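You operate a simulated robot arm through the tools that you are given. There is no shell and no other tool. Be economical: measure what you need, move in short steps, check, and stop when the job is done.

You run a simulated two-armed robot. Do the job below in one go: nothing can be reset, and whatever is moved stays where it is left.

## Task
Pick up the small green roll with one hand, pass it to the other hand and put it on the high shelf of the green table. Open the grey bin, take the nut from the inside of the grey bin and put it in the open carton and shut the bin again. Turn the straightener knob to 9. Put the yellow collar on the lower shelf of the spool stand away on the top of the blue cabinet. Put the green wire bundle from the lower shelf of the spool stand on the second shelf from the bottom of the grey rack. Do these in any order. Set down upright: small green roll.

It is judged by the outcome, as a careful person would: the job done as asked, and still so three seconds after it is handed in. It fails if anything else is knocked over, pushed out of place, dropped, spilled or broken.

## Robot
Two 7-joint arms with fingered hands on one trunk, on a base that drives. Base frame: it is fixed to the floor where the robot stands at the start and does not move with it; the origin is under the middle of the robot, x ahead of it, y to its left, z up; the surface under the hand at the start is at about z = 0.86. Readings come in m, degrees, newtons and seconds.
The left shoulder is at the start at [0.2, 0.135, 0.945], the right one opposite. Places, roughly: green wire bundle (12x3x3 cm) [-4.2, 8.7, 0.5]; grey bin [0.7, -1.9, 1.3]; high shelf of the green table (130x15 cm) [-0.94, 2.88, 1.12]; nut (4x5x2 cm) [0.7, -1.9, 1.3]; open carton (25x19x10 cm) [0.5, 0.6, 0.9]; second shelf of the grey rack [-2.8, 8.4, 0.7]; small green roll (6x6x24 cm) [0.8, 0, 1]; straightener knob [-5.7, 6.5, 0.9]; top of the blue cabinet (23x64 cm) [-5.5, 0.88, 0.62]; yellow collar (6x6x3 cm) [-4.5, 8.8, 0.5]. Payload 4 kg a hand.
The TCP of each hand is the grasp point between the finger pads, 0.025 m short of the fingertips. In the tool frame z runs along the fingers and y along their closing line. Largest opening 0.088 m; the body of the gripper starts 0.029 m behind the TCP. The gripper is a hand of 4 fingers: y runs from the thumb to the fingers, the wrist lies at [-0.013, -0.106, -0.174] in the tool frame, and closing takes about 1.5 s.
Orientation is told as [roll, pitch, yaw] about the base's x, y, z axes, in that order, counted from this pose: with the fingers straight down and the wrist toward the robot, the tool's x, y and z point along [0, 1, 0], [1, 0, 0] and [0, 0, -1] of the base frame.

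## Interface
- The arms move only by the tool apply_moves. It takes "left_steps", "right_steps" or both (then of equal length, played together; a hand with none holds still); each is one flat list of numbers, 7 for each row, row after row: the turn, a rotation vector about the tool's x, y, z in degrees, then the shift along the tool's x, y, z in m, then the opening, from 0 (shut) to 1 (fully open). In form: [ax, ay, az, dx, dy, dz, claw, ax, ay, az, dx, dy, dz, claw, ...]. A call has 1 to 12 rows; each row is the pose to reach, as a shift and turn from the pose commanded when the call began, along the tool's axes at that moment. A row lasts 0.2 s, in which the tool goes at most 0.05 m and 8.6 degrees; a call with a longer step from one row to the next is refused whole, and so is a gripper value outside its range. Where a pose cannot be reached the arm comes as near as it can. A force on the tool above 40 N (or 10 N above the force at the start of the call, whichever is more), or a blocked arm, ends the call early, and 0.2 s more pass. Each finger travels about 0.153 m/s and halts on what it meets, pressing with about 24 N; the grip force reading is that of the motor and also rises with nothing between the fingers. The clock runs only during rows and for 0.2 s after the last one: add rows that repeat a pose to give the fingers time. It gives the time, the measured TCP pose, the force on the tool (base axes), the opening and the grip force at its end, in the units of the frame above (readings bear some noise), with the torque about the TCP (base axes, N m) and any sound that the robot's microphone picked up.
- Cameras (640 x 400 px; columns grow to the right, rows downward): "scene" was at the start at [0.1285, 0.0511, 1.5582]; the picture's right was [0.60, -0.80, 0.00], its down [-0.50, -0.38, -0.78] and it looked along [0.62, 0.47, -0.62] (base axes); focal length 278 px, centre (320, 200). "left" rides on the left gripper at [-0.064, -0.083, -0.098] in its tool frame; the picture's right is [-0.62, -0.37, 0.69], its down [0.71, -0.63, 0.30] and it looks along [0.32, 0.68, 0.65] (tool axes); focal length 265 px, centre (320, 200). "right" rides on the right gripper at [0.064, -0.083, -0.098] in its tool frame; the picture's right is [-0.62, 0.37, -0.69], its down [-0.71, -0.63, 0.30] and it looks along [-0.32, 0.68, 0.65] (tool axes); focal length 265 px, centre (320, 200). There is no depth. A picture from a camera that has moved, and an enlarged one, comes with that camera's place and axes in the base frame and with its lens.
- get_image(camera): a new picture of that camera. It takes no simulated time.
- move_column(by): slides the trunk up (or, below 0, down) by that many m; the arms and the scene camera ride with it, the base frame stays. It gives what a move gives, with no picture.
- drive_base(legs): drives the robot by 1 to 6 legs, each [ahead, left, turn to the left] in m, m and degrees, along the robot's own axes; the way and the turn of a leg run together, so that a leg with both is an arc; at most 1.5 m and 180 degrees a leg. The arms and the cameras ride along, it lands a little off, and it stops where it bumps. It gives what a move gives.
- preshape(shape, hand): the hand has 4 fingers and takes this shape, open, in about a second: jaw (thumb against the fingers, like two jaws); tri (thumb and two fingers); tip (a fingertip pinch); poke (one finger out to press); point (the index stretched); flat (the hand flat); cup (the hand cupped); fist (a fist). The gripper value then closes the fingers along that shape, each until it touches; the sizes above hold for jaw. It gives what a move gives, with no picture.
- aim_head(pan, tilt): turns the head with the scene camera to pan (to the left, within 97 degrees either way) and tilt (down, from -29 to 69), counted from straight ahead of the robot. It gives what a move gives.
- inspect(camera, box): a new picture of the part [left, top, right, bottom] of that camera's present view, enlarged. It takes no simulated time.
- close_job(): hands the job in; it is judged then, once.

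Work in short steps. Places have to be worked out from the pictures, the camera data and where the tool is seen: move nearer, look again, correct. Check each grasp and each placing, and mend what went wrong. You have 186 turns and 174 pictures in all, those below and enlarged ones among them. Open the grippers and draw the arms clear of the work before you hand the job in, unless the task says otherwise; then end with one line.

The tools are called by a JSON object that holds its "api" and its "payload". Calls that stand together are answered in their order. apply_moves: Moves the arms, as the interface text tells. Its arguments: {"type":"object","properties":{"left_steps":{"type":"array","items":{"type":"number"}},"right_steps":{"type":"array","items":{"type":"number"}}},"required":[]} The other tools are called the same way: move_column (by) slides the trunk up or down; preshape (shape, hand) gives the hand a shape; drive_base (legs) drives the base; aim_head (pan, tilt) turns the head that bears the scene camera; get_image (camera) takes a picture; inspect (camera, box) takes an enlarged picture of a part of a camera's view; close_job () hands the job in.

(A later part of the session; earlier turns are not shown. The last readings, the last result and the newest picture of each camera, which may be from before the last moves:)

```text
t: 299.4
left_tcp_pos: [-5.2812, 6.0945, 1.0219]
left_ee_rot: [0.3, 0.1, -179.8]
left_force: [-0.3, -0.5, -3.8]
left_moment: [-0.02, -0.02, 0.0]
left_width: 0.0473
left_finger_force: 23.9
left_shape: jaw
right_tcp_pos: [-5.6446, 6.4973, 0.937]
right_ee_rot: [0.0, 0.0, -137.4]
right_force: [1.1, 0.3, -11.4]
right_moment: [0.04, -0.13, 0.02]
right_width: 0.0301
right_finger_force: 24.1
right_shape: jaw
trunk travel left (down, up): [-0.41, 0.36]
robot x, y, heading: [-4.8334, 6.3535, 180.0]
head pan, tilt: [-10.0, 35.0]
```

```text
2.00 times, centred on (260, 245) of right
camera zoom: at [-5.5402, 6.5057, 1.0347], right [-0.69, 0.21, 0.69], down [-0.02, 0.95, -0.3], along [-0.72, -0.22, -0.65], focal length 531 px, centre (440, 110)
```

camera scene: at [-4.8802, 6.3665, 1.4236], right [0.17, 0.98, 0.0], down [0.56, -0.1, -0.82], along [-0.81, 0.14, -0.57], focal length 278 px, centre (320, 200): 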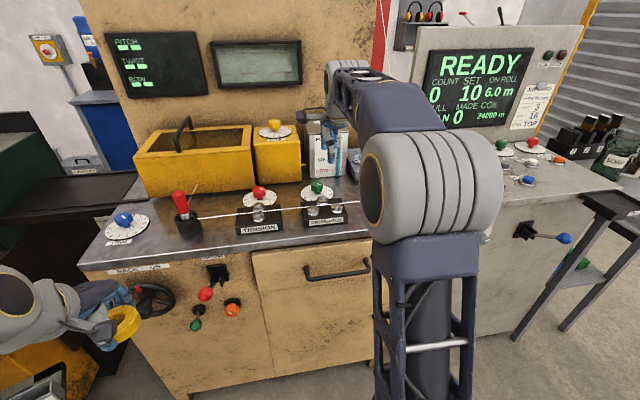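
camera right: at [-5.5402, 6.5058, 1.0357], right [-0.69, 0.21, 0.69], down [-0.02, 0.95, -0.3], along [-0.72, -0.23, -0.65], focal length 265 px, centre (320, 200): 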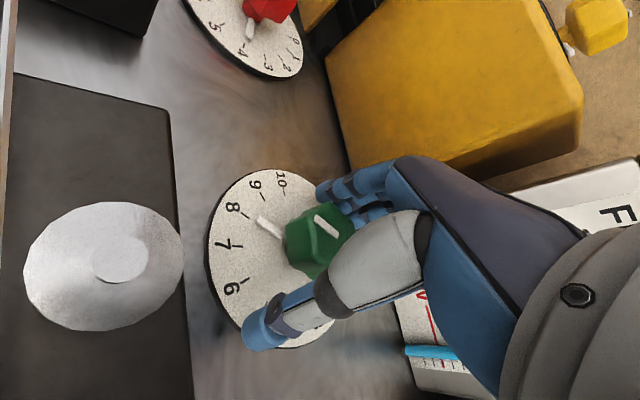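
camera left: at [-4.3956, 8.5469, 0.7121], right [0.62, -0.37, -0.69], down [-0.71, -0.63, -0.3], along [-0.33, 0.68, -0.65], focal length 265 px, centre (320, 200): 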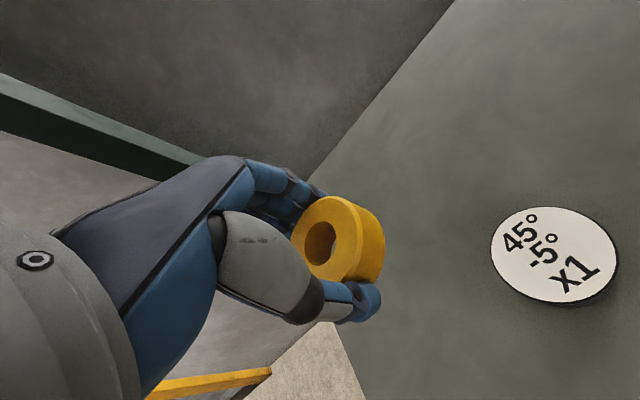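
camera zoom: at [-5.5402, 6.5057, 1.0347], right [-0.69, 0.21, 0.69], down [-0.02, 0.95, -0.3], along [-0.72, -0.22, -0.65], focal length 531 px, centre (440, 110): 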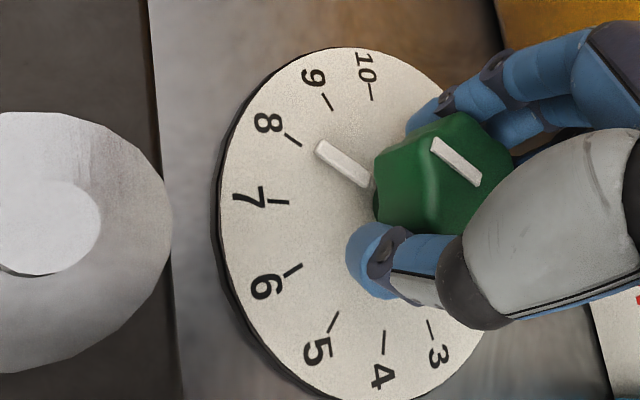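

{"api": "apply_moves", "payload": {"right_steps": [0, 0, 8, 0, 0, 0, 0, 0, 0, 16, 0, 0, 0, 0, 0, 0, 24, 0, 0, 0, 0, 0, 0, 25, 0, 0, 0, 0, 0, 0, 25, 0, 0, 0, 0]}}

{"api": "inspect", "payload": {"camera": "right", "box": [180, 145, 340, 345]}}

```text
t: 300.6
left_tcp_pos: [-5.2808, 6.0939, 1.0224]
left_ee_rot: [0.2, 0.2, -179.8]
left_force: [0.6, 0.7, -3.0]
left_moment: [0.0, -0.01, -0.03]
left_width: 0.047
left_finger_force: 23.8
left_shape: jaw
right_tcp_pos: [-5.6452, 6.495, 0.9367]
right_ee_rot: [0.1, 0.0, -162.3]
right_force: [2.3, -10.3, -18.1]
right_moment: [-0.06, -0.19, 0.1]
right_width: 0.0299
right_finger_force: 23.9
right_shape: jaw
trunk travel left (down, up): [-0.41, 0.36]
robot x, y, heading: [-4.8321, 6.3536, 180.0]
head pan, tilt: [-10.0, 35.0]
```

```text
2.00 times, centred on (260, 245) of right
camera zoom: at [-5.5463, 6.4592, 1.0352], right [-0.54, 0.48, 0.69], down [0.38, 0.87, -0.31], along [-0.75, 0.1, -0.65], focal length 531 px, centre (440, 110)
```

zoom: 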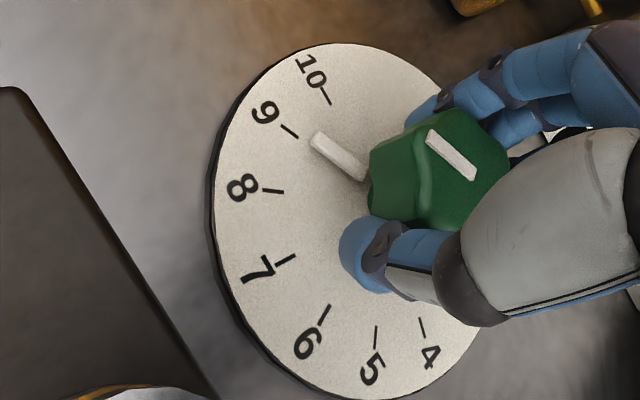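

Pointer ≈9.1. I open slowly in place and check whether it stays.

{"api": "apply_moves", "payload": {"right_steps": [0, 0, -1.5, 0, 0, 0, 0, 0, 0, -1.5, 0, 0, 0, 0.2, 0, 0, -1.5, 0, 0, 0, 0.35, 0, 0, -1.5, 0, 0, 0, 0.5, 0, 0, -1.5, 0, 0, 0, 0.65, 0, 0, -1.5, 0, 0, 0, 0.85, 0, 0, -1.5, 0, 0, 0, 0.85]}}

{"api": "inspect", "payload": {"camera": "right", "box": [180, 145, 340, 345]}}

```text
t: 302.2
left_tcp_pos: [-5.2803, 6.094, 1.0221]
left_ee_rot: [0.3, 0.1, -179.8]
left_force: [0.1, 1.0, -2.2]
left_moment: [-0.02, 0.0, 0.01]
left_width: 0.0473
left_finger_force: 23.9
left_shape: jaw
right_tcp_pos: [-5.6452, 6.4955, 0.938]
right_ee_rot: [0.0, -0.2, -160.9]
right_force: [-0.5, 0.2, -0.4]
right_moment: [-0.03, 0.0, -0.04]
right_width: 0.0748
right_finger_force: 0.2
right_shape: jaw
trunk travel left (down, up): [-0.41, 0.36]
robot x, y, heading: [-4.8362, 6.3535, 180.0]
head pan, tilt: [-10.0, 35.0]
```

```text
2.00 times, centred on (260, 245) of right
camera zoom: at [-5.5453, 6.4632, 1.036], right [-0.55, 0.47, 0.69], down [0.36, 0.88, -0.31], along [-0.75, 0.08, -0.65], focal length 531 px, centre (440, 110)
```

zoom: 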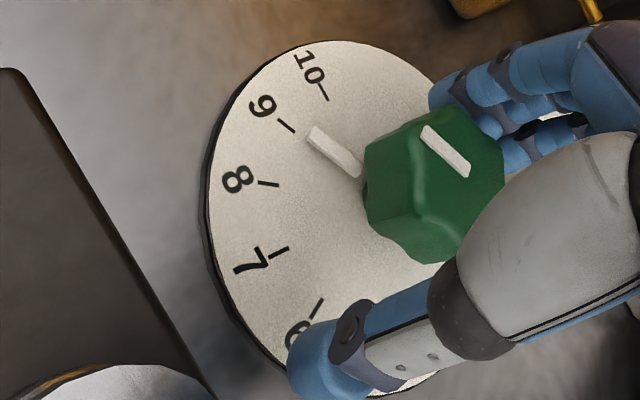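

It stayed near 9. I lift straight up and check the reading from above.

{"api": "apply_moves", "payload": {"right_steps": [0, 0, 0, 0, 0, -0.03, 0.9, 0, 0, 0, 0, 0, -0.07, 0.9, 0, 0, 0, 0, 0, -0.11, 0.9, 0, 0, 0, 0, -0.02, -0.15, 0.9, 0, 0, 0, 0, -0.05, -0.17, 0.9]}}

{"api": "get_image", "payload": {"camera": "right"}}

```text
t: 303.4
left_tcp_pos: [-5.2809, 6.0935, 1.0224]
left_ee_rot: [0.2, 0.0, -179.9]
left_force: [0.1, 0.2, -2.9]
left_moment: [-0.02, -0.01, -0.03]
left_width: 0.047
left_finger_force: 24.2
left_shape: jaw
right_tcp_pos: [-5.5965, 6.5111, 1.1078]
right_ee_rot: [-0.1, -0.1, -160.9]
right_force: [-1.2, -0.4, 0.6]
right_moment: [0.02, -0.02, 0.0]
right_width: 0.0792
right_finger_force: 0.1
right_shape: jaw
trunk travel left (down, up): [-0.41, 0.36]
robot x, y, heading: [-4.8354, 6.3518, 179.9]
head pan, tilt: [-10.0, 35.0]
```

```text
65 pictures are left
camera right: at [-5.4967, 6.4791, 1.2065], right [-0.55, 0.47, 0.69], down [0.36, 0.88, -0.31], along [-0.75, 0.08, -0.65], focal length 265 px, centre (320, 200)
```

right: 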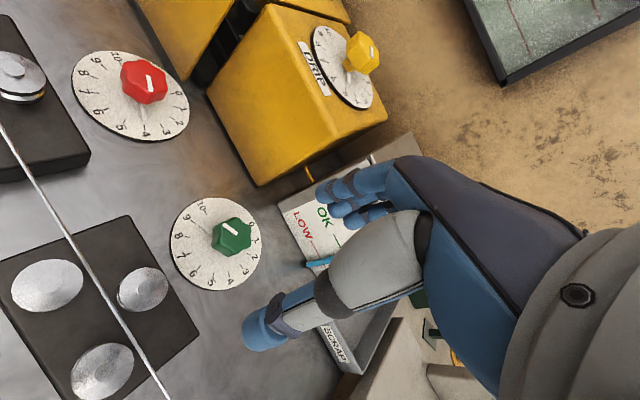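

{"api": "inspect", "payload": {"camera": "right", "box": [160, 185, 270, 300]}}

```text
3.48 times, centred on (215, 242) of right
camera zoom: at [-5.4967, 6.4791, 1.2065], right [-0.55, 0.47, 0.69], down [0.36, 0.88, -0.31], along [-0.75, 0.08, -0.65], focal length 923 px, centre (685, 52)
```

zoom: 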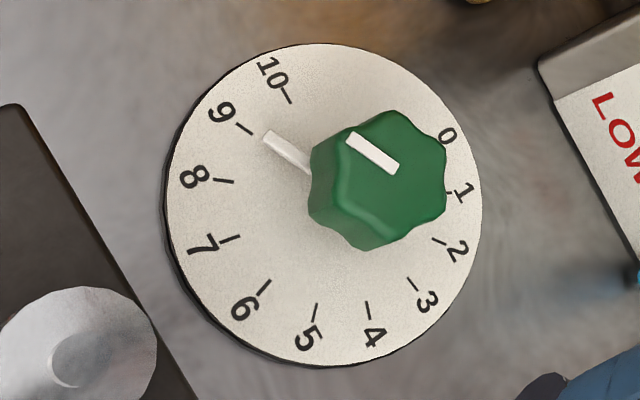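

The knob reads 9. I withdraw and drive back toward the aisle, heading for the blue cabinet in the south-west.

{"api": "apply_moves", "payload": {"right_steps": [0, 0, 0, 0, -0.04, -0.02, 1, 0, 0, 0, 0, -0.08, -0.04, 1, 0, 0, 0, 0, -0.12, -0.05, 1]}}

{"api": "drive_base", "payload": {"legs": [[-0.5, 0, 0], [-0.6, 0.5, 0], [-1.3, 0.4, 0], [-0.5, 0, 0], [0, 0, 90]]}}

{"api": "aim_head", "payload": {"pan": 10, "tilt": 20}}

{"api": "get_image", "payload": {"camera": "scene"}}

```text
t: 304.2
left_tcp_pos: [-5.2811, 6.093, 1.0226]
left_ee_rot: [0.2, 0.1, -179.8]
left_force: [-0.5, -0.1, -2.3]
left_moment: [-0.01, 0.01, -0.02]
left_width: 0.0472
left_finger_force: 24.1
left_shape: jaw
right_tcp_pos: [-5.482, 6.5504, 1.1574]
right_ee_rot: [0.0, -0.1, -161.0]
right_force: [-0.3, -0.3, -0.7]
right_moment: [-0.04, 0.01, 0.03]
right_width: 0.0878
right_finger_force: 0.1
right_shape: jaw
trunk travel left (down, up): [-0.41, 0.36]
robot x, y, heading: [-4.8363, 6.3511, 179.7]
head pan, tilt: [-10.0, 35.0]
```

```text
t: 323.7
left_tcp_pos: [-1.6847, 4.979, 1.0229]
left_ee_rot: [0.2, 0.1, -89.8]
left_force: [0.5, -0.3, -2.5]
left_moment: [0.01, -0.01, 0.0]
left_width: 0.047
left_finger_force: 24.1
left_shape: jaw
right_tcp_pos: [-2.1411, 4.7756, 1.1572]
right_ee_rot: [-0.1, -0.1, -70.7]
right_force: [-0.6, 0.6, 0.3]
right_moment: [-0.03, 0.01, 0.02]
right_width: 0.0879
right_finger_force: 0.0
right_shape: jaw
trunk travel left (down, up): [-0.41, 0.36]
robot x, y, heading: [-1.9418, 5.4241, -89.9]
head pan, tilt: [-10.0, 35.0]
```

```text
t: 324.6
left_tcp_pos: [-1.6838, 4.9791, 1.0225]
left_ee_rot: [0.2, 0.1, -89.7]
left_force: [1.3, -0.3, -2.8]
left_moment: [0.04, -0.01, -0.03]
left_width: 0.0468
left_finger_force: 24.1
left_shape: jaw
right_tcp_pos: [-2.141, 4.7741, 1.1562]
right_ee_rot: [0.0, -0.2, -70.7]
right_force: [0.4, 0.2, 0.1]
right_moment: [0.0, 0.0, 0.03]
right_width: 0.0876
right_finger_force: 0.0
right_shape: jaw
trunk travel left (down, up): [-0.41, 0.36]
robot x, y, heading: [-1.9455, 5.4242, -90.0]
head pan, tilt: [10.0, 20.0]
```

```text
63 pictures are left
camera scene: at [-1.9269, 5.273, 1.4474], right [-0.98, -0.17, 0.0], down [-0.06, 0.34, -0.94], along [0.16, -0.93, -0.34], focal length 278 px, centre (320, 200)
```

scene: 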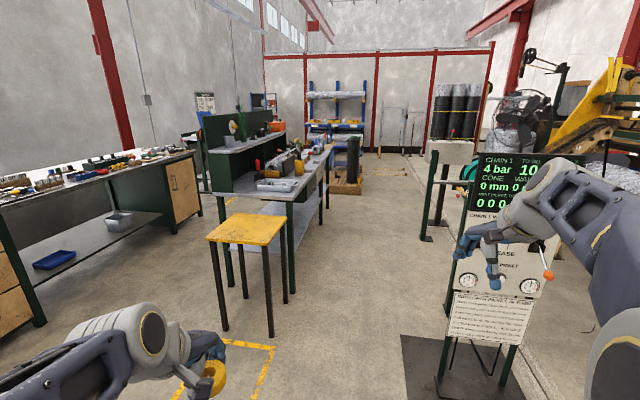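

Path south is clear along x≈−1.8. I drive down the aisle and look to the right toward the cabinet.

{"api": "drive_base", "payload": {"legs": [[0, 0.13, 0], [1.5, 0, 0], [1.5, 0, 0]]}}

{"api": "aim_head", "payload": {"pan": -60, "tilt": 18}}

{"api": "get_image", "payload": {"camera": "scene"}}

```text
t: 339.9
left_tcp_pos: [-1.5552, 1.9709, 1.0225]
left_ee_rot: [0.2, 0.0, -90.2]
left_force: [0.6, -0.3, -2.6]
left_moment: [-0.02, 0.03, -0.05]
left_width: 0.0469
left_finger_force: 24.1
left_shape: jaw
right_tcp_pos: [-2.0141, 1.7729, 1.1563]
right_ee_rot: [0.1, -0.1, -71.3]
right_force: [-0.2, -0.6, -0.6]
right_moment: [-0.03, 0.0, -0.04]
right_width: 0.0877
right_finger_force: 0.2
right_shape: jaw
trunk travel left (down, up): [-0.41, 0.36]
robot x, y, heading: [-1.8082, 2.422, -90.4]
head pan, tilt: [10.0, 20.0]
```

```text
t: 341.3
left_tcp_pos: [-1.5561, 1.9729, 1.0222]
left_ee_rot: [0.2, 0.1, -90.1]
left_force: [-0.4, -0.3, -2.1]
left_moment: [0.02, 0.01, 0.01]
left_width: 0.0468
left_finger_force: 24.3
left_shape: jaw
right_tcp_pos: [-2.0145, 1.7726, 1.1577]
right_ee_rot: [0.0, 0.0, -71.2]
right_force: [0.0, -0.1, -0.1]
right_moment: [-0.01, 0.02, -0.01]
right_width: 0.0877
right_finger_force: 0.0
right_shape: jaw
trunk travel left (down, up): [-0.41, 0.36]
robot x, y, heading: [-1.8162, 2.4199, -90.4]
head pan, tilt: [-60.0, 18.0]
```

```text
62 pictures are left
camera scene: at [-1.8924, 2.3136, 1.4507], right [-0.49, 0.87, 0.0], down [0.27, 0.15, -0.95], along [-0.83, -0.47, -0.31], focal length 278 px, centre (320, 200)
```

scene: 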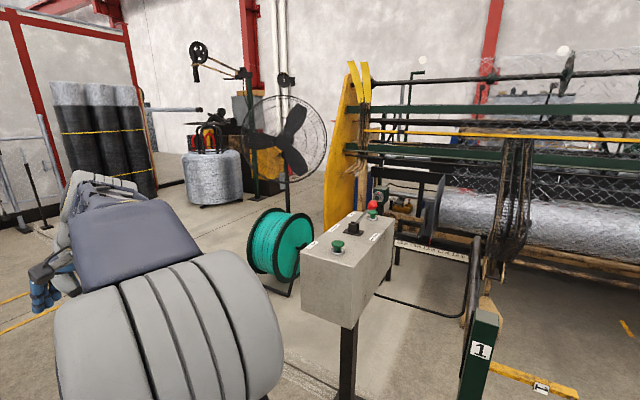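

{"api": "aim_head", "payload": {"pan": -15, "tilt": 35}}

{"api": "get_image", "payload": {"camera": "scene"}}

```text
t: 342.4
left_tcp_pos: [-1.5561, 1.9715, 1.0222]
left_ee_rot: [0.2, 0.0, -90.1]
left_force: [0.4, -0.6, -2.0]
left_moment: [0.03, -0.02, 0.02]
left_width: 0.0469
left_finger_force: 24.3
left_shape: jaw
right_tcp_pos: [-2.0139, 1.7724, 1.1579]
right_ee_rot: [0.0, -0.1, -71.2]
right_force: [-0.2, 0.4, 0.0]
right_moment: [-0.02, 0.01, -0.01]
right_width: 0.0879
right_finger_force: 0.0
right_shape: jaw
trunk travel left (down, up): [-0.41, 0.36]
robot x, y, heading: [-1.8131, 2.4187, -90.6]
head pan, tilt: [-15.0, 35.0]
```

```text
61 pictures are left
camera scene: at [-1.8348, 2.2748, 1.4236], right [-0.96, 0.27, 0.0], down [0.15, 0.55, -0.82], along [-0.22, -0.79, -0.57], focal length 278 px, centre (320, 200)
```

scene: 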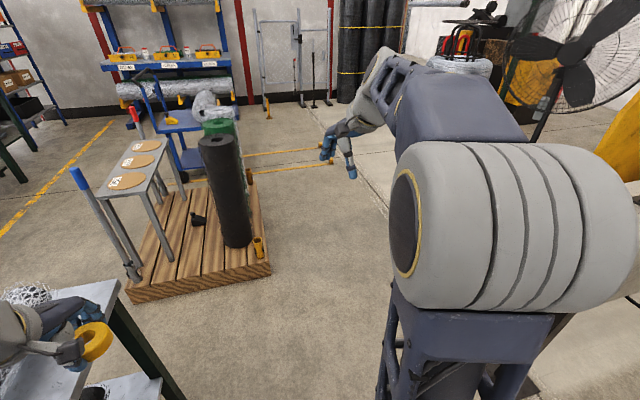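

Pallet's west edge is x≈−1.83; I pass it at x≈−2.25, then turn to face west at y≈0.1.

{"api": "drive_base", "payload": {"legs": [[0.8, -0.42, 0.5], [1.45, 0, 0], [0, 0, -90]]}}

{"api": "aim_head", "payload": {"pan": 0, "tilt": 20}}

{"api": "get_image", "payload": {"camera": "scene"}}

```text
t: 355.2
left_tcp_pos: [-2.0889, -0.3137, 1.0225]
left_ee_rot: [0.2, 0.0, -105.0]
left_force: [-0.1, 0.3, -1.8]
left_moment: [0.02, 0.02, 0.0]
left_width: 0.0468
left_finger_force: 24.1
left_shape: jaw
right_tcp_pos: [-2.5801, -0.3903, 1.1572]
right_ee_rot: [0.0, -0.2, -86.0]
right_force: [-0.1, 0.2, -0.5]
right_moment: [0.01, 0.02, 0.02]
right_width: 0.088
right_finger_force: 0.1
right_shape: jaw
trunk travel left (down, up): [-0.41, 0.36]
robot x, y, heading: [-2.2211, 0.1861, -105.3]
head pan, tilt: [-15.0, 35.0]
stopped in leg 3: the robot was blocked; the commanded pose is now the measured one
```

```text
t: 356.0
left_tcp_pos: [-2.0874, -0.3132, 1.0235]
left_ee_rot: [0.1, 0.1, -104.7]
left_force: [-0.7, -0.3, -2.9]
left_moment: [0.01, -0.01, 0.0]
left_width: 0.0467
left_finger_force: 23.9
left_shape: jaw
right_tcp_pos: [-2.5814, -0.3894, 1.1578]
right_ee_rot: [-0.1, -0.1, -85.8]
right_force: [0.2, -0.3, 0.6]
right_moment: [-0.02, -0.01, -0.01]
right_width: 0.0879
right_finger_force: 0.0
right_shape: jaw
trunk travel left (down, up): [-0.41, 0.36]
robot x, y, heading: [-2.2218, 0.1847, -105.1]
head pan, tilt: [0.0, 20.0]
```

```text
60 pictures are left
camera scene: at [-2.2612, 0.0372, 1.4474], right [-0.96, 0.26, 0.0], down [0.09, 0.33, -0.94], along [-0.25, -0.91, -0.34], focal length 278 px, centre (320, 200)
```

scene: 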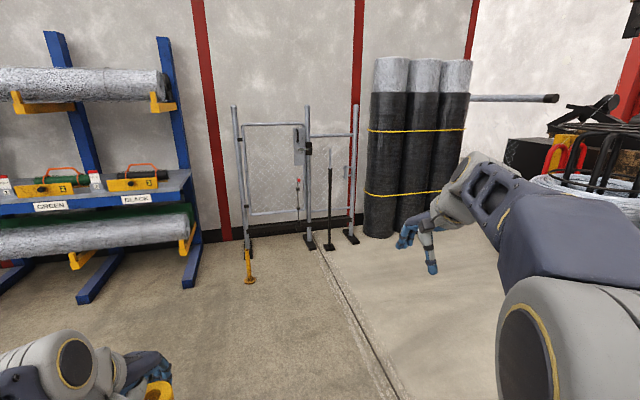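

The base corner bumped the pallet while turning. I strafe away westward, then check the pallet and finish the turn.

{"api": "drive_base", "payload": {"legs": [[0, -0.4, 0]]}}

{"api": "aim_head", "payload": {"pan": 95, "tilt": 35}}

{"api": "get_image", "payload": {"camera": "scene"}}

```text
t: 358.5
left_tcp_pos: [-2.4759, -0.2081, 1.0222]
left_ee_rot: [0.0, 0.1, -104.9]
left_force: [-0.4, 0.3, -2.1]
left_moment: [-0.01, -0.01, -0.01]
left_width: 0.0469
left_finger_force: 24.2
left_shape: jaw
right_tcp_pos: [-2.9705, -0.2838, 1.1569]
right_ee_rot: [0.0, -0.2, -86.0]
right_force: [-0.1, 0.5, 0.0]
right_moment: [-0.02, 0.01, -0.02]
right_width: 0.0877
right_finger_force: 0.1
right_shape: jaw
trunk travel left (down, up): [-0.41, 0.36]
robot x, y, heading: [-2.6084, 0.2903, -105.4]
head pan, tilt: [0.0, 20.0]
```

```text
t: 360.2
left_tcp_pos: [-2.4769, -0.2073, 1.0225]
left_ee_rot: [0.2, 0.2, -104.8]
left_force: [0.6, -0.4, -2.5]
left_moment: [0.03, -0.03, -0.01]
left_width: 0.0467
left_finger_force: 23.5
left_shape: jaw
right_tcp_pos: [-2.9695, -0.2837, 1.1572]
right_ee_rot: [0.0, -0.2, -85.9]
right_force: [0.1, -0.2, 0.1]
right_moment: [0.03, -0.01, 0.0]
right_width: 0.0877
right_finger_force: 0.1
right_shape: jaw
trunk travel left (down, up): [-0.41, 0.36]
robot x, y, heading: [-2.6075, 0.2871, -105.0]
head pan, tilt: [95.0, 35.0]
```

```text
59 pictures are left
camera scene: at [-2.5383, 0.2168, 1.4236], right [-0.18, -0.98, 0.0], down [-0.56, 0.1, -0.82], along [0.81, -0.15, -0.57], focal length 278 px, centre (320, 200)
```

scene: 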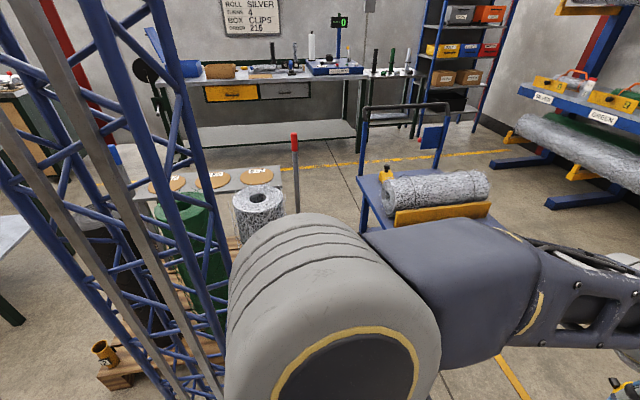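

Everything there stands as before. I finish turning west and look for the cabinet.

{"api": "drive_base", "payload": {"legs": [[0, 0, -75]]}}

{"api": "aim_head", "payload": {"pan": -5, "tilt": 18}}

{"api": "get_image", "payload": {"camera": "scene"}}

```text
t: 363.8
left_tcp_pos: [-3.0563, 0.0334, 1.0225]
left_ee_rot: [0.2, 0.1, -179.8]
left_force: [-0.2, -0.8, -2.0]
left_moment: [0.05, -0.01, 0.02]
left_width: 0.0464
left_finger_force: 24.3
left_shape: jaw
right_tcp_pos: [-3.2582, 0.4906, 1.1569]
right_ee_rot: [0.1, -0.2, -160.8]
right_force: [-0.1, 0.7, 0.0]
right_moment: [0.01, -0.01, -0.02]
right_width: 0.0879
right_finger_force: 0.0
right_shape: jaw
trunk travel left (down, up): [-0.41, 0.36]
robot x, y, heading: [-2.6077, 0.292, 180.0]
head pan, tilt: [95.0, 35.0]
```

```text
t: 365.6
left_tcp_pos: [-3.0557, 0.0335, 1.0232]
left_ee_rot: [0.2, 0.1, -179.8]
left_force: [-0.3, 0.1, -2.9]
left_moment: [0.01, -0.03, 0.02]
left_width: 0.0465
left_finger_force: 24.0
left_shape: jaw
right_tcp_pos: [-3.258, 0.4893, 1.1571]
right_ee_rot: [0.0, -0.2, -160.9]
right_force: [-0.1, -0.7, 0.1]
right_moment: [-0.03, 0.02, -0.01]
right_width: 0.0879
right_finger_force: 0.0
right_shape: jaw
trunk travel left (down, up): [-0.41, 0.36]
robot x, y, heading: [-2.6082, 0.2891, 179.9]
head pan, tilt: [-5.0, 18.0]
```

```text
58 pictures are left
camera scene: at [-2.7623, 0.2991, 1.4507], right [0.09, 1.0, 0.0], down [0.31, -0.03, -0.95], along [-0.95, 0.09, -0.31], focal length 278 px, centre (320, 200)
```

scene: 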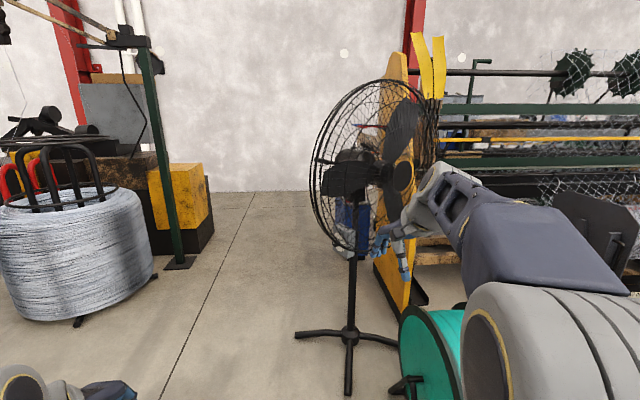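

The cabinet stands behind the fan. I go around the fan's south side (y≈−0.3) to x≈−5.1.

{"api": "drive_base", "payload": {"legs": [[0, 0.6, 0], [1.3, 0, 0], [1.0, 0, 0]]}}

{"api": "aim_head", "payload": {"pan": -65, "tilt": 25}}

{"api": "get_image", "payload": {"camera": "scene"}}

```text
t: 367.7
left_tcp_pos: [-3.0564, -0.2585, 1.0221]
left_ee_rot: [0.2, 0.0, 179.9]
left_force: [0.1, 0.1, -2.5]
left_moment: [-0.02, -0.01, 0.0]
left_width: 0.0468
left_finger_force: 24.0
left_shape: jaw
right_tcp_pos: [-3.2564, 0.1945, 1.1581]
right_ee_rot: [-0.2, -0.4, -160.6]
right_force: [0.3, 0.2, -0.7]
right_moment: [0.01, -0.03, -0.03]
right_width: 0.0878
right_finger_force: 0.1
right_shape: jaw
trunk travel left (down, up): [-0.41, 0.36]
robot x, y, heading: [-2.607, -0.0025, 179.5]
head pan, tilt: [-5.0, 18.0]
stopped in leg 1: the robot was blocked; the commanded pose is now the measured one
```

```text
t: 369.0
left_tcp_pos: [-3.0559, -0.2593, 1.0228]
left_ee_rot: [0.3, -0.1, 180.0]
left_force: [0.1, -0.3, -2.2]
left_moment: [0.02, -0.02, 0.0]
left_width: 0.0465
left_finger_force: 24.1
left_shape: jaw
right_tcp_pos: [-3.2567, 0.195, 1.1598]
right_ee_rot: [-0.1, -0.4, -160.5]
right_force: [-0.2, 0.5, 0.1]
right_moment: [-0.03, -0.02, 0.03]
right_width: 0.0878
right_finger_force: 0.1
right_shape: jaw
trunk travel left (down, up): [-0.41, 0.36]
robot x, y, heading: [-2.6054, -0.0041, 179.8]
head pan, tilt: [-65.0, 25.0]
```

```text
57 pictures are left
camera scene: at [-2.7065, 0.0805, 1.4394], right [0.91, 0.42, 0.0], down [0.18, -0.38, -0.91], along [-0.38, 0.82, -0.42], focal length 278 px, centre (320, 200)
```

scene: 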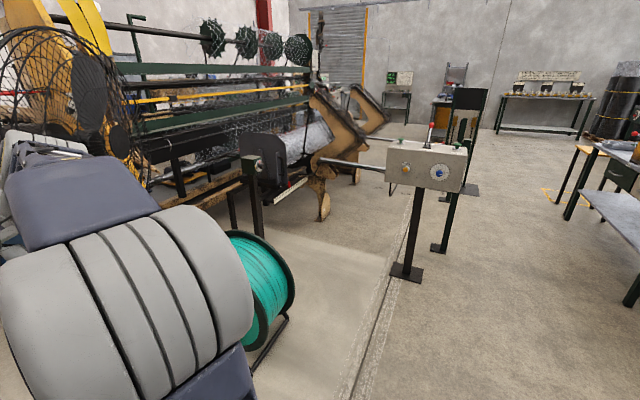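

Something blocks on the left; I look that way.

{"api": "aim_head", "payload": {"pan": 75, "tilt": 45}}

{"api": "get_image", "payload": {"camera": "scene"}}

```text
t: 371.2
left_tcp_pos: [-3.0555, -0.2589, 1.0226]
left_ee_rot: [0.2, 0.0, 180.0]
left_force: [0.5, -0.5, -2.3]
left_moment: [0.02, 0.0, 0.01]
left_width: 0.0469
left_finger_force: 24.2
left_shape: jaw
right_tcp_pos: [-3.2552, 0.1946, 1.1589]
right_ee_rot: [-0.2, -0.4, -160.6]
right_force: [-0.3, 0.0, -0.4]
right_moment: [0.0, 0.01, 0.03]
right_width: 0.0878
right_finger_force: 0.1
right_shape: jaw
trunk travel left (down, up): [-0.41, 0.36]
robot x, y, heading: [-2.6114, -0.0059, 179.4]
head pan, tilt: [75.0, 45.0]
```

```text
56 pictures are left
camera scene: at [-2.6899, -0.0817, 1.4088], right [-0.96, 0.27, 0.0], down [0.19, 0.68, -0.71], along [-0.19, -0.68, -0.71], focal length 278 px, centre (320, 200)
```

scene: 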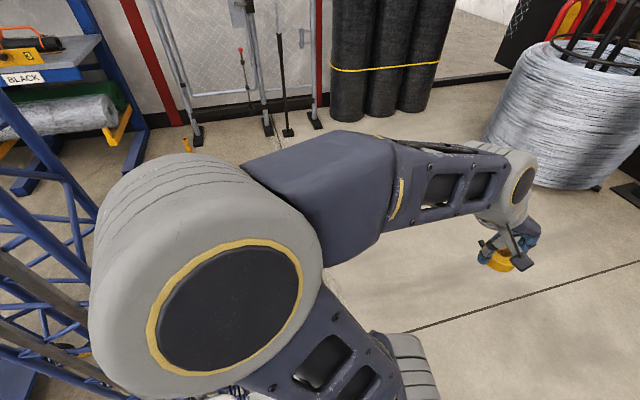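

{"api": "inspect", "payload": {"camera": "scene", "box": [100, 300, 260, 400]}}

{"api": "aim_head", "payload": {"pan": 40, "tilt": 60}}

{"api": "get_image", "payload": {"camera": "scene"}}

```text
4.00 times, centred on (180, 350) of scene
camera zoom: at [-2.6899, -0.0817, 1.4088], right [-0.96, 0.27, 0.0], down [0.19, 0.68, -0.71], along [-0.19, -0.68, -0.71], focal length 1110 px, centre (880, -400)
```

zoom: 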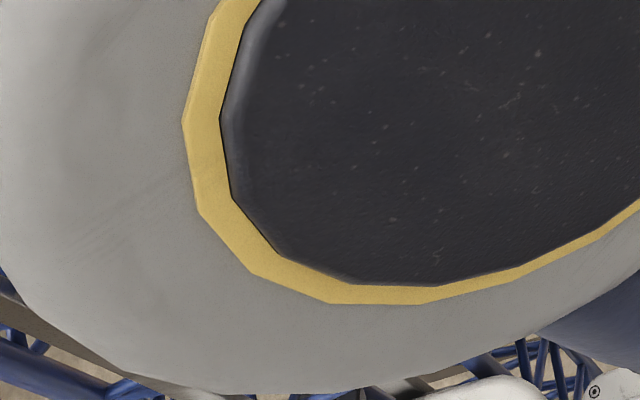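

```text
t: 372.3
left_tcp_pos: [-3.0565, -0.2595, 1.022]
left_ee_rot: [0.3, 0.0, 179.9]
left_force: [-0.2, -0.5, -1.9]
left_moment: [-0.03, 0.0, 0.0]
left_width: 0.0468
left_finger_force: 24.0
left_shape: jaw
right_tcp_pos: [-3.2567, 0.1958, 1.159]
right_ee_rot: [-0.2, -0.4, -160.6]
right_force: [0.2, 0.2, 0.3]
right_moment: [0.0, 0.03, 0.03]
right_width: 0.0879
right_finger_force: 0.0
right_shape: jaw
trunk travel left (down, up): [-0.41, 0.36]
robot x, y, heading: [-2.6074, -0.004, 179.5]
head pan, tilt: [40.0, 60.0]
```

```text
54 pictures are left
camera scene: at [-2.7196, -0.0458, 1.3893], right [-0.64, 0.77, 0.0], down [0.67, 0.55, -0.5], along [-0.39, -0.32, -0.87], focal length 278 px, centre (320, 200)
```

scene: 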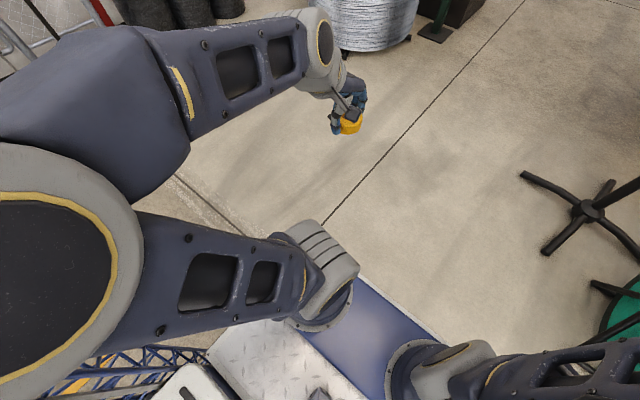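

Nothing obvious on the left; the likely contact is at the rear. I go forward first, then strafe left.

{"api": "drive_base", "payload": {"legs": [[0.5, 0, 0], [0, 0.4, 0]]}}

```text
t: 377.3
left_tcp_pos: [-3.5575, -0.6534, 1.0224]
left_ee_rot: [0.1, 0.0, -179.6]
left_force: [0.3, 0.1, -3.0]
left_moment: [0.0, 0.0, 0.03]
left_width: 0.0467
left_finger_force: 24.1
left_shape: jaw
right_tcp_pos: [-3.76, -0.2018, 1.16]
right_ee_rot: [-0.2, -0.4, -160.3]
right_force: [-0.7, -0.8, -0.2]
right_moment: [0.01, 0.01, 0.03]
right_width: 0.0879
right_finger_force: 0.1
right_shape: jaw
trunk travel left (down, up): [-0.41, 0.36]
robot x, y, heading: [-3.1078, -0.3952, 180.0]
head pan, tilt: [40.0, 60.0]
```

Free now at y≈−0.4. I drive west past the fan and look at the cabinet on the right.

{"api": "drive_base", "payload": {"legs": [[1.3, 0, 0], [0.5, 0, 0]]}}

{"api": "aim_head", "payload": {"pan": -65, "tilt": 30}}

{"api": "get_image", "payload": {"camera": "scene"}}

```text
t: 386.4
left_tcp_pos: [-5.368, -0.6521, 1.0229]
left_ee_rot: [0.2, 0.0, -179.8]
left_force: [0.1, 0.9, -3.3]
left_moment: [-0.01, 0.02, 0.0]
left_width: 0.0465
left_finger_force: 24.2
left_shape: jaw
right_tcp_pos: [-5.5699, -0.1986, 1.159]
right_ee_rot: [-0.2, -0.4, -160.4]
right_force: [-0.8, 0.8, -0.2]
right_moment: [0.0, 0.03, 0.03]
right_width: 0.0879
right_finger_force: 0.1
right_shape: jaw
trunk travel left (down, up): [-0.41, 0.36]
robot x, y, heading: [-4.9199, -0.3948, 179.8]
head pan, tilt: [40.0, 60.0]
```

```text
t: 388.2
left_tcp_pos: [-5.3681, -0.6521, 1.0214]
left_ee_rot: [0.3, 0.0, -179.8]
left_force: [-0.2, -0.5, -2.6]
left_moment: [0.0, 0.02, -0.04]
left_width: 0.0467
left_finger_force: 23.7
left_shape: jaw
right_tcp_pos: [-5.5711, -0.1981, 1.1597]
right_ee_rot: [-0.2, -0.4, -160.4]
right_force: [0.1, -0.1, 0.7]
right_moment: [-0.03, 0.01, 0.04]
right_width: 0.0879
right_finger_force: 0.1
right_shape: jaw
trunk travel left (down, up): [-0.41, 0.36]
robot x, y, heading: [-4.9186, -0.3872, 179.8]
head pan, tilt: [-65.0, 30.0]
```

```text
53 pictures are left
camera scene: at [-5.0189, -0.3115, 1.4314], right [0.91, 0.42, 0.0], down [0.21, -0.45, -0.87], along [-0.36, 0.79, -0.5], focal length 278 px, centre (320, 200)
```

scene: 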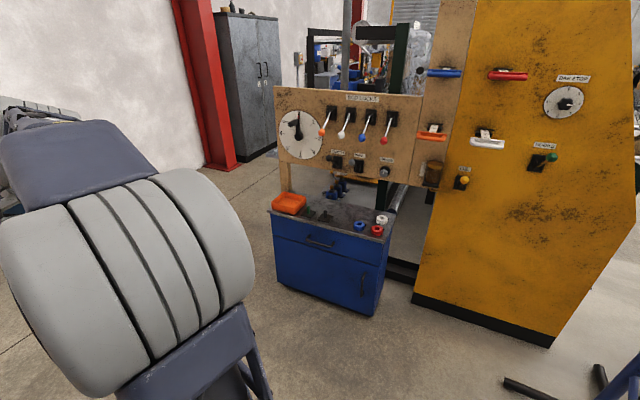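

The cabinet top spans x −5.81…−5.16, y 0.76…1.0. I zoom to find a free spot on it.

{"api": "inspect", "payload": {"camera": "scene", "box": [255, 165, 415, 265]}}

```text
4.00 times, centred on (335, 215) of scene
camera zoom: at [-5.0189, -0.3115, 1.4314], right [0.91, 0.42, 0.0], down [0.21, -0.45, -0.87], along [-0.36, 0.79, -0.5], focal length 1110 px, centre (260, 140)
```

zoom: 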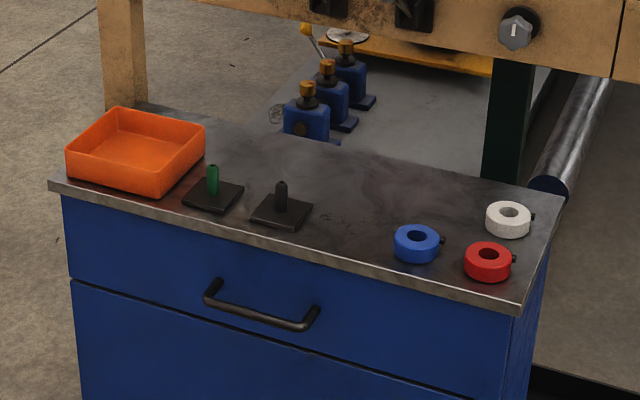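

Free spot on the cabinet is about (−5.40, 0.88). The base has a long rear, so I turn in small arcs to heading 110° at about (−4.92, 0.14), keeping clear of fan and drum; the right arm is tucked first.

{"api": "apply_moves", "payload": {"right_steps": [0, 0, 0, 0, -0.04, 0, 1, 0, 0, 0, 0, -0.08, 0, 1, 0, 0, 0, 0, -0.12, 0, 1, 0, 0, 0, 0, -0.14, 0, 1]}}

{"api": "drive_base", "payload": {"legs": [[0, -0.2, 0], [0, -0.16, -35], [0.097, -0.139, -35]]}}

{"api": "move_column", "payload": {"by": -0.3}}

{"api": "aim_head", "payload": {"pan": 15, "tilt": 30}}

{"api": "get_image", "payload": {"camera": "scene"}}

```text
t: 389.2
left_tcp_pos: [-5.3678, -0.6513, 1.0225]
left_ee_rot: [0.2, -0.1, -179.8]
left_force: [-0.3, -0.1, -1.9]
left_moment: [0.0, -0.02, 0.02]
left_width: 0.0464
left_finger_force: 23.6
left_shape: jaw
right_tcp_pos: [-5.4371, -0.1509, 1.1583]
right_ee_rot: [0.0, -0.3, -160.4]
right_force: [-0.4, 0.3, 0.0]
right_moment: [0.0, -0.02, 0.02]
right_width: 0.0876
right_finger_force: 0.2
right_shape: jaw
trunk travel left (down, up): [-0.41, 0.36]
robot x, y, heading: [-4.9199, -0.3909, 179.8]
head pan, tilt: [-65.0, 30.0]
```

```text
t: 394.2
left_tcp_pos: [-5.2117, 0.45, 1.0219]
left_ee_rot: [0.2, 0.0, 109.6]
left_force: [0.7, 0.0, -2.1]
left_moment: [0.01, 0.02, 0.0]
left_width: 0.0464
left_finger_force: 24.2
left_shape: jaw
right_tcp_pos: [-4.7628, 0.683, 1.1575]
right_ee_rot: [-0.2, -0.5, 129.1]
right_force: [-0.2, -0.1, -0.2]
right_moment: [0.0, -0.02, -0.01]
right_width: 0.0876
right_finger_force: 0.0
right_shape: jaw
trunk travel left (down, up): [-0.41, 0.36]
robot x, y, heading: [-4.8251, 0.1173, 109.3]
head pan, tilt: [-65.0, 30.0]
```

```text
t: 397.2
left_tcp_pos: [-5.2111, 0.4502, 0.723]
left_ee_rot: [0.2, 0.0, 109.6]
left_force: [0.1, 0.3, -2.8]
left_moment: [0.0, 0.03, -0.03]
left_width: 0.0465
left_finger_force: 23.7
left_shape: jaw
right_tcp_pos: [-4.7628, 0.6833, 0.859]
right_ee_rot: [-0.4, -0.4, 128.9]
right_force: [-0.1, 0.7, 0.1]
right_moment: [-0.01, 0.04, 0.0]
right_width: 0.0877
right_finger_force: 0.0
right_shape: jaw
trunk travel left (down, up): [-0.11, 0.66]
robot x, y, heading: [-4.8219, 0.1171, 109.4]
head pan, tilt: [-65.0, 30.0]
```

```text
t: 398.7
left_tcp_pos: [-5.2096, 0.451, 0.7232]
left_ee_rot: [0.2, 0.1, 109.6]
left_force: [1.7, 1.1, -3.1]
left_moment: [-0.01, -0.01, -0.02]
left_width: 0.0462
left_finger_force: 24.2
left_shape: jaw
right_tcp_pos: [-4.763, 0.6822, 0.8569]
right_ee_rot: [-0.2, -0.5, 129.0]
right_force: [0.1, -0.1, -0.5]
right_moment: [-0.01, 0.0, 0.01]
right_width: 0.088
right_finger_force: 0.1
right_shape: jaw
trunk travel left (down, up): [-0.11, 0.66]
robot x, y, heading: [-4.8198, 0.1158, 109.2]
head pan, tilt: [15.0, 30.0]
```

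```text
51 pictures are left
camera scene: at [-4.8896, 0.2455, 1.1314], right [0.83, 0.56, 0.0], down [0.28, -0.41, -0.87], along [-0.49, 0.72, -0.5], focal length 278 px, centre (320, 200)
```

scene: 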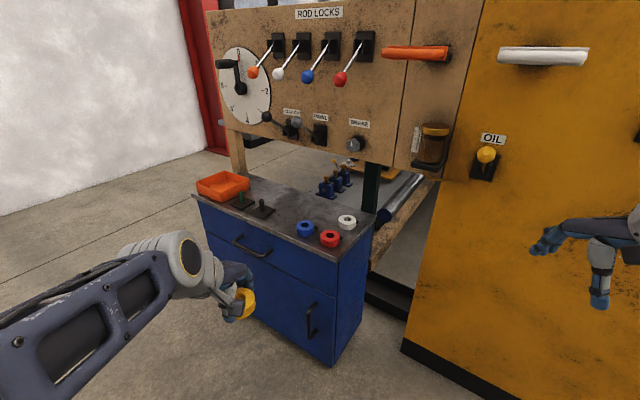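

I drive slightly closer, then extend the left hand above the free spot.

{"api": "drive_base", "payload": {"legs": [[0.1, 0.06, 0]]}}

{"api": "apply_moves", "payload": {"left_steps": [0, 0, 0, 0, 0.042, 0, 0, 0, 0, 0, 0, 0.084, 0, 0, 0, 0, 0, 0, 0.126, 0, 0, 0, 0, 0, 0, 0.168, 0, 0, 0, 0, 0, 0, 0.21, 0, 0, 0, 0, 0, 0, 0.25, 0, 0, 0, 0, 0, 0, 0.29, 0, 0, 0, 0, 0, -0.005, 0.33, 0, 0, 0, 0, 0, -0.005, 0.33, 0, 0]}}

{"api": "get_image", "payload": {"camera": "scene"}}

{"api": "get_image", "payload": {"camera": "left"}}

```text
t: 399.9
left_tcp_pos: [-5.3019, 0.5259, 0.7222]
left_ee_rot: [0.2, 0.0, 109.6]
left_force: [0.3, 0.4, -3.2]
left_moment: [-0.01, -0.02, 0.0]
left_width: 0.0465
left_finger_force: 23.7
left_shape: jaw
right_tcp_pos: [-4.8532, 0.7595, 0.8574]
right_ee_rot: [-0.1, -0.4, 129.1]
right_force: [0.1, 0.2, -0.4]
right_moment: [0.0, -0.03, 0.0]
right_width: 0.0879
right_finger_force: 0.1
right_shape: jaw
trunk travel left (down, up): [-0.11, 0.66]
robot x, y, heading: [-4.9123, 0.1931, 109.3]
head pan, tilt: [15.0, 30.0]
```

```text
t: 401.9
left_tcp_pos: [-5.4083, 0.8403, 0.7214]
left_ee_rot: [0.0, -0.1, 109.7]
left_force: [-0.1, -0.3, -1.9]
left_moment: [0.01, 0.03, 0.03]
left_width: 0.0462
left_finger_force: 24.2
left_shape: jaw
right_tcp_pos: [-4.8543, 0.7577, 0.8578]
right_ee_rot: [-0.2, -0.5, 129.0]
right_force: [-0.5, 0.2, 0.1]
right_moment: [-0.03, 0.03, 0.01]
right_width: 0.0878
right_finger_force: 0.1
right_shape: jaw
trunk travel left (down, up): [-0.11, 0.66]
robot x, y, heading: [-4.9067, 0.1866, 109.1]
head pan, tilt: [15.0, 30.0]
```

```text
50 pictures are left
camera scene: at [-4.9801, 0.3212, 1.1314], right [0.83, 0.56, 0.0], down [0.28, -0.41, -0.87], along [-0.49, 0.72, -0.5], focal length 278 px, centre (320, 200)
```

scene: 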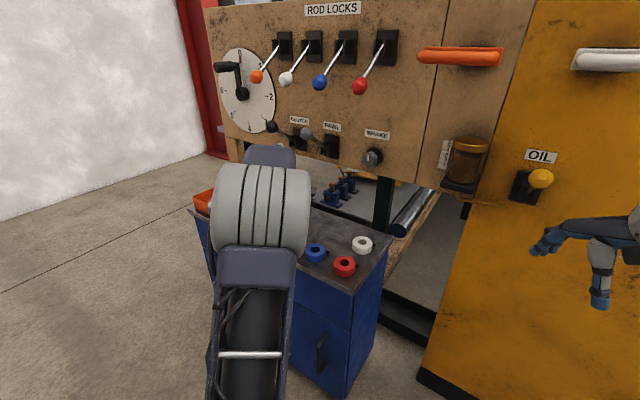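

```text
49 pictures are left
camera left: at [-5.3189, 0.7829, 0.8196], right [0.71, -0.14, -0.69], down [-0.46, -0.83, -0.3], along [-0.54, 0.53, -0.65], focal length 265 px, centre (320, 200)
```

left: 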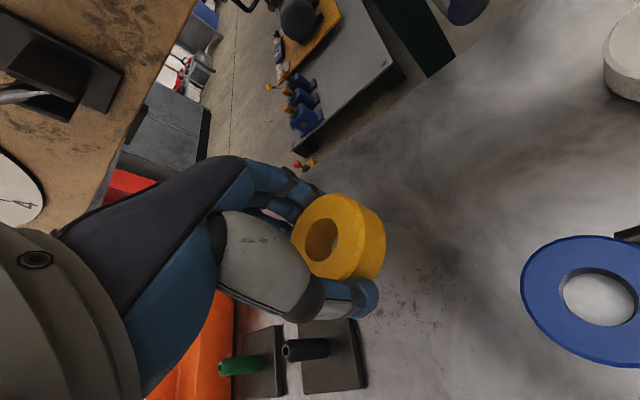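

The spot below (px ≈(392,265)) is free. I descend to just above the top, then slowly to contact.

{"api": "apply_moves", "payload": {"left_steps": [0, 0, 0, 0, 0, 0.03, 0, 0, 0, 0, 0, 0, 0.05, 0, 0, 0, 0, 0, 0, 0.062, 0, 0, 0, 0, 0, 0, 0.062, 0]}}

{"api": "get_image", "payload": {"camera": "left"}}

```text
t: 402.9
left_tcp_pos: [-5.4077, 0.8389, 0.6598]
left_ee_rot: [0.2, 0.0, 109.6]
left_force: [-0.2, -1.2, -2.0]
left_moment: [-0.02, 0.01, 0.0]
left_width: 0.0461
left_finger_force: 24.4
left_shape: jaw
right_tcp_pos: [-4.854, 0.7579, 0.8566]
right_ee_rot: [-0.2, -0.5, 128.9]
right_force: [0.1, 0.4, -0.3]
right_moment: [0.01, -0.01, -0.02]
right_width: 0.0879
right_finger_force: 0.0
right_shape: jaw
trunk travel left (down, up): [-0.11, 0.66]
robot x, y, heading: [-4.9112, 0.1904, 109.0]
head pan, tilt: [15.0, 30.0]
```

```text
48 pictures are left
camera left: at [-5.3188, 0.7824, 0.7576], right [0.71, -0.14, -0.69], down [-0.46, -0.83, -0.3], along [-0.54, 0.53, -0.65], focal length 265 px, centre (320, 200)
```

left: 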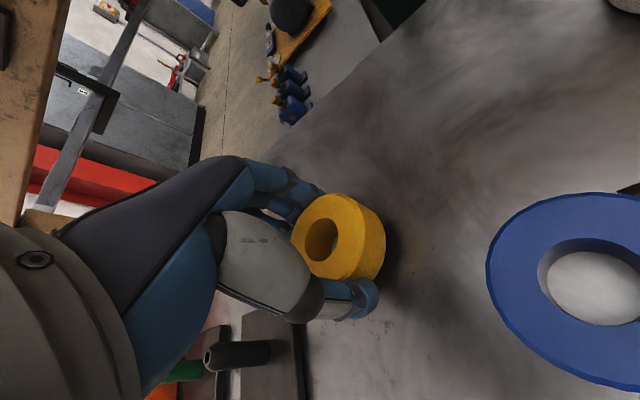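

{"api": "apply_moves", "payload": {"left_steps": [0, 0, 0, 0, 0, 0.004, 0, 0, 0, 0, 0, 0, 0.007, 0, 0, 0, 0, 0, 0, 0.007, 0]}}

{"api": "apply_moves", "payload": {"left_steps": [0, 0, 0, 0, 0, 0.003, 0, 0, 0, 0, 0, 0, 0.005, 0, 0, 0, 0, 0, 0, 0.005, 0]}}

{"api": "apply_moves", "payload": {"left_steps": [0, 0, 0, 0, 0, 0.003, 0, 0, 0, 0, 0, 0, 0.003, 0]}}

```text
t: 403.7
left_tcp_pos: [-5.4082, 0.8382, 0.6512]
left_ee_rot: [0.1, 0.0, 109.5]
left_force: [0.0, -0.5, -2.4]
left_moment: [-0.03, 0.0, 0.02]
left_width: 0.0462
left_finger_force: 24.0
left_shape: jaw
right_tcp_pos: [-4.854, 0.7583, 0.8584]
right_ee_rot: [-0.2, -0.4, 129.0]
right_force: [0.9, 0.0, -0.2]
right_moment: [0.02, -0.03, 0.0]
right_width: 0.0876
right_finger_force: 0.0
right_shape: jaw
trunk travel left (down, up): [-0.11, 0.66]
robot x, y, heading: [-4.9119, 0.1907, 109.4]
head pan, tilt: [15.0, 30.0]
```

```text
t: 404.5
left_tcp_pos: [-5.4081, 0.8382, 0.6491]
left_ee_rot: [0.0, 0.0, 109.7]
left_force: [0.8, 1.0, -1.2]
left_moment: [0.04, -0.01, 0.03]
left_width: 0.0465
left_finger_force: 24.4
left_shape: jaw
right_tcp_pos: [-4.8527, 0.7592, 0.8578]
right_ee_rot: [-0.3, -0.4, 129.0]
right_force: [0.9, -0.5, -0.2]
right_moment: [-0.01, 0.0, 0.03]
right_width: 0.0878
right_finger_force: 0.0
right_shape: jaw
trunk travel left (down, up): [-0.11, 0.66]
robot x, y, heading: [-4.9081, 0.1881, 109.3]
head pan, tilt: [15.0, 30.0]
```

```text
t: 405.1
left_tcp_pos: [-5.4078, 0.8379, 0.6477]
left_ee_rot: [0.1, -0.2, 109.7]
left_force: [0.3, -1.5, 12.1]
left_moment: [0.06, 0.02, 0.03]
left_width: 0.0462
left_finger_force: 24.1
left_shape: jaw
right_tcp_pos: [-4.852, 0.7597, 0.8587]
right_ee_rot: [-0.2, -0.5, 129.1]
right_force: [-0.7, -0.7, -0.2]
right_moment: [0.0, 0.0, -0.02]
right_width: 0.0879
right_finger_force: 0.1
right_shape: jaw
trunk travel left (down, up): [-0.11, 0.66]
robot x, y, heading: [-4.9083, 0.19, 109.1]
head pan, tilt: [15.0, 30.0]
```

Contact (12 N). I open, lift and check.

{"api": "apply_moves", "payload": {"left_steps": [0, 0, 0, 0, 0, -0.002, 0.3, 0, 0, 0, 0, 0, -0.002, 0.6, 0, 0, 0, 0, 0, -0.002, 0.8, 0, 0, 0, 0, 0, -0.002, 1, 0, 0, 0, 0, 0, -0.002, 1, 0, 0, 0, 0, 0, -0.03, 1, 0, 0, 0, 0, 0, -0.07, 1, 0, 0, 0, 0, -0.02, -0.1, 1, 0, 0, 0, 0, -0.06, -0.11, 1]}}

{"api": "get_image", "payload": {"camera": "left"}}

```text
t: 407.1
left_tcp_pos: [-5.3872, 0.7832, 0.7554]
left_ee_rot: [0.1, 0.1, 109.5]
left_force: [-0.2, -0.2, 0.4]
left_moment: [0.04, 0.0, 0.0]
left_width: 0.0879
left_finger_force: 0.1
left_shape: jaw
right_tcp_pos: [-4.8526, 0.7587, 0.8566]
right_ee_rot: [-0.2, -0.4, 129.0]
right_force: [-0.4, 0.1, -0.4]
right_moment: [-0.01, -0.01, -0.02]
right_width: 0.0876
right_finger_force: 0.0
right_shape: jaw
trunk travel left (down, up): [-0.11, 0.66]
robot x, y, heading: [-4.9124, 0.185, 108.8]
head pan, tilt: [15.0, 30.0]
```

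```text
47 pictures are left
camera left: at [-5.298, 0.7267, 0.8531], right [0.71, -0.14, -0.69], down [-0.46, -0.83, -0.3], along [-0.54, 0.53, -0.65], focal length 265 px, centre (320, 200)
```

left: 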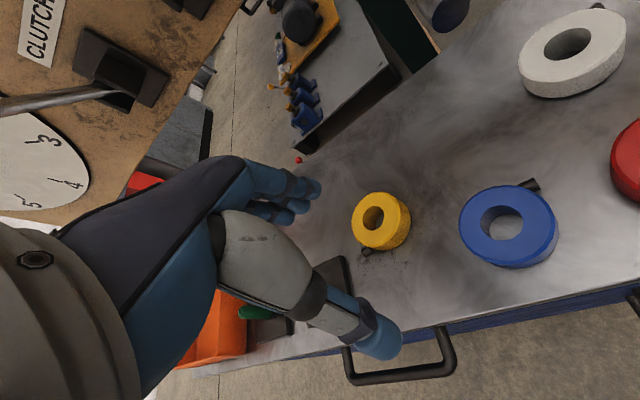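

The yellow collar is placed. I retract the left arm, raise the trunk and back out along the same arcs.

{"api": "apply_moves", "payload": {"left_steps": [0, 0, 0, 0, -0.04, -0.02, 1, 0, 0, 0, 0, -0.08, -0.04, 1, 0, 0, 0, 0, -0.12, -0.05, 1, 0, 0, 0, 0, -0.16, -0.05, 1, 0, 0, 0, 0, -0.2, -0.05, 1, 0, 0, 0, 0, -0.24, -0.05, 1]}}

{"api": "move_column", "payload": {"by": 0.25}}

{"api": "drive_base", "payload": {"legs": [[-0.1, -0.03, 0], [-0.16, 0.058, 35], [-0.091, 0.131, 35], [0, 0.2, 0]]}}

```text
t: 408.5
left_tcp_pos: [-5.3049, 0.556, 0.8053]
left_ee_rot: [0.0, 0.0, 109.6]
left_force: [-0.5, -0.2, 0.1]
left_moment: [-0.05, 0.0, -0.03]
left_width: 0.0876
left_finger_force: 0.2
left_shape: jaw
right_tcp_pos: [-4.8531, 0.7582, 0.859]
right_ee_rot: [-0.1, -0.4, 129.0]
right_force: [-0.3, 0.5, -1.6]
right_moment: [0.0, -0.03, -0.02]
right_width: 0.0879
right_finger_force: 0.0
right_shape: jaw
trunk travel left (down, up): [-0.11, 0.66]
robot x, y, heading: [-4.9062, 0.1931, 109.2]
head pan, tilt: [15.0, 30.0]
```

```text
t: 410.3
left_tcp_pos: [-5.306, 0.557, 0.9925]
left_ee_rot: [0.1, 0.0, 109.6]
left_force: [-0.3, -0.3, 0.1]
left_moment: [0.03, -0.01, 0.0]
left_width: 0.088
left_finger_force: 0.0
left_shape: jaw
right_tcp_pos: [-4.8527, 0.7545, 1.0346]
right_ee_rot: [0.7, 1.1, 129.1]
right_force: [2.6, -2.8, -7.2]
right_moment: [-0.01, 0.23, -0.08]
right_width: 0.0879
right_finger_force: 0.1
right_shape: jaw
trunk travel left (down, up): [-0.296, 0.474]
robot x, y, heading: [-4.9074, 0.1899, 109.4]
head pan, tilt: [15.0, 30.0]
stopped: the force on the tool passed its limit at 65 N (the readings are from after the stop); the commanded pose is now the measured one
```

```text
t: 416.0
left_tcp_pos: [-5.2419, -0.6536, 0.9912]
left_ee_rot: [0.1, 0.0, 179.3]
left_force: [-0.5, -0.5, 0.7]
left_moment: [0.02, -0.01, -0.05]
left_width: 0.0878
left_finger_force: 0.1
left_shape: jaw
right_tcp_pos: [-5.271, -0.1587, 1.0349]
right_ee_rot: [0.7, 0.9, -161.1]
right_force: [-0.4, -0.1, 0.7]
right_moment: [-0.01, 0.02, 0.02]
right_width: 0.0877
right_finger_force: 0.1
right_shape: jaw
trunk travel left (down, up): [-0.296, 0.474]
robot x, y, heading: [-4.7611, -0.4053, 178.8]
head pan, tilt: [15.0, 30.0]
```

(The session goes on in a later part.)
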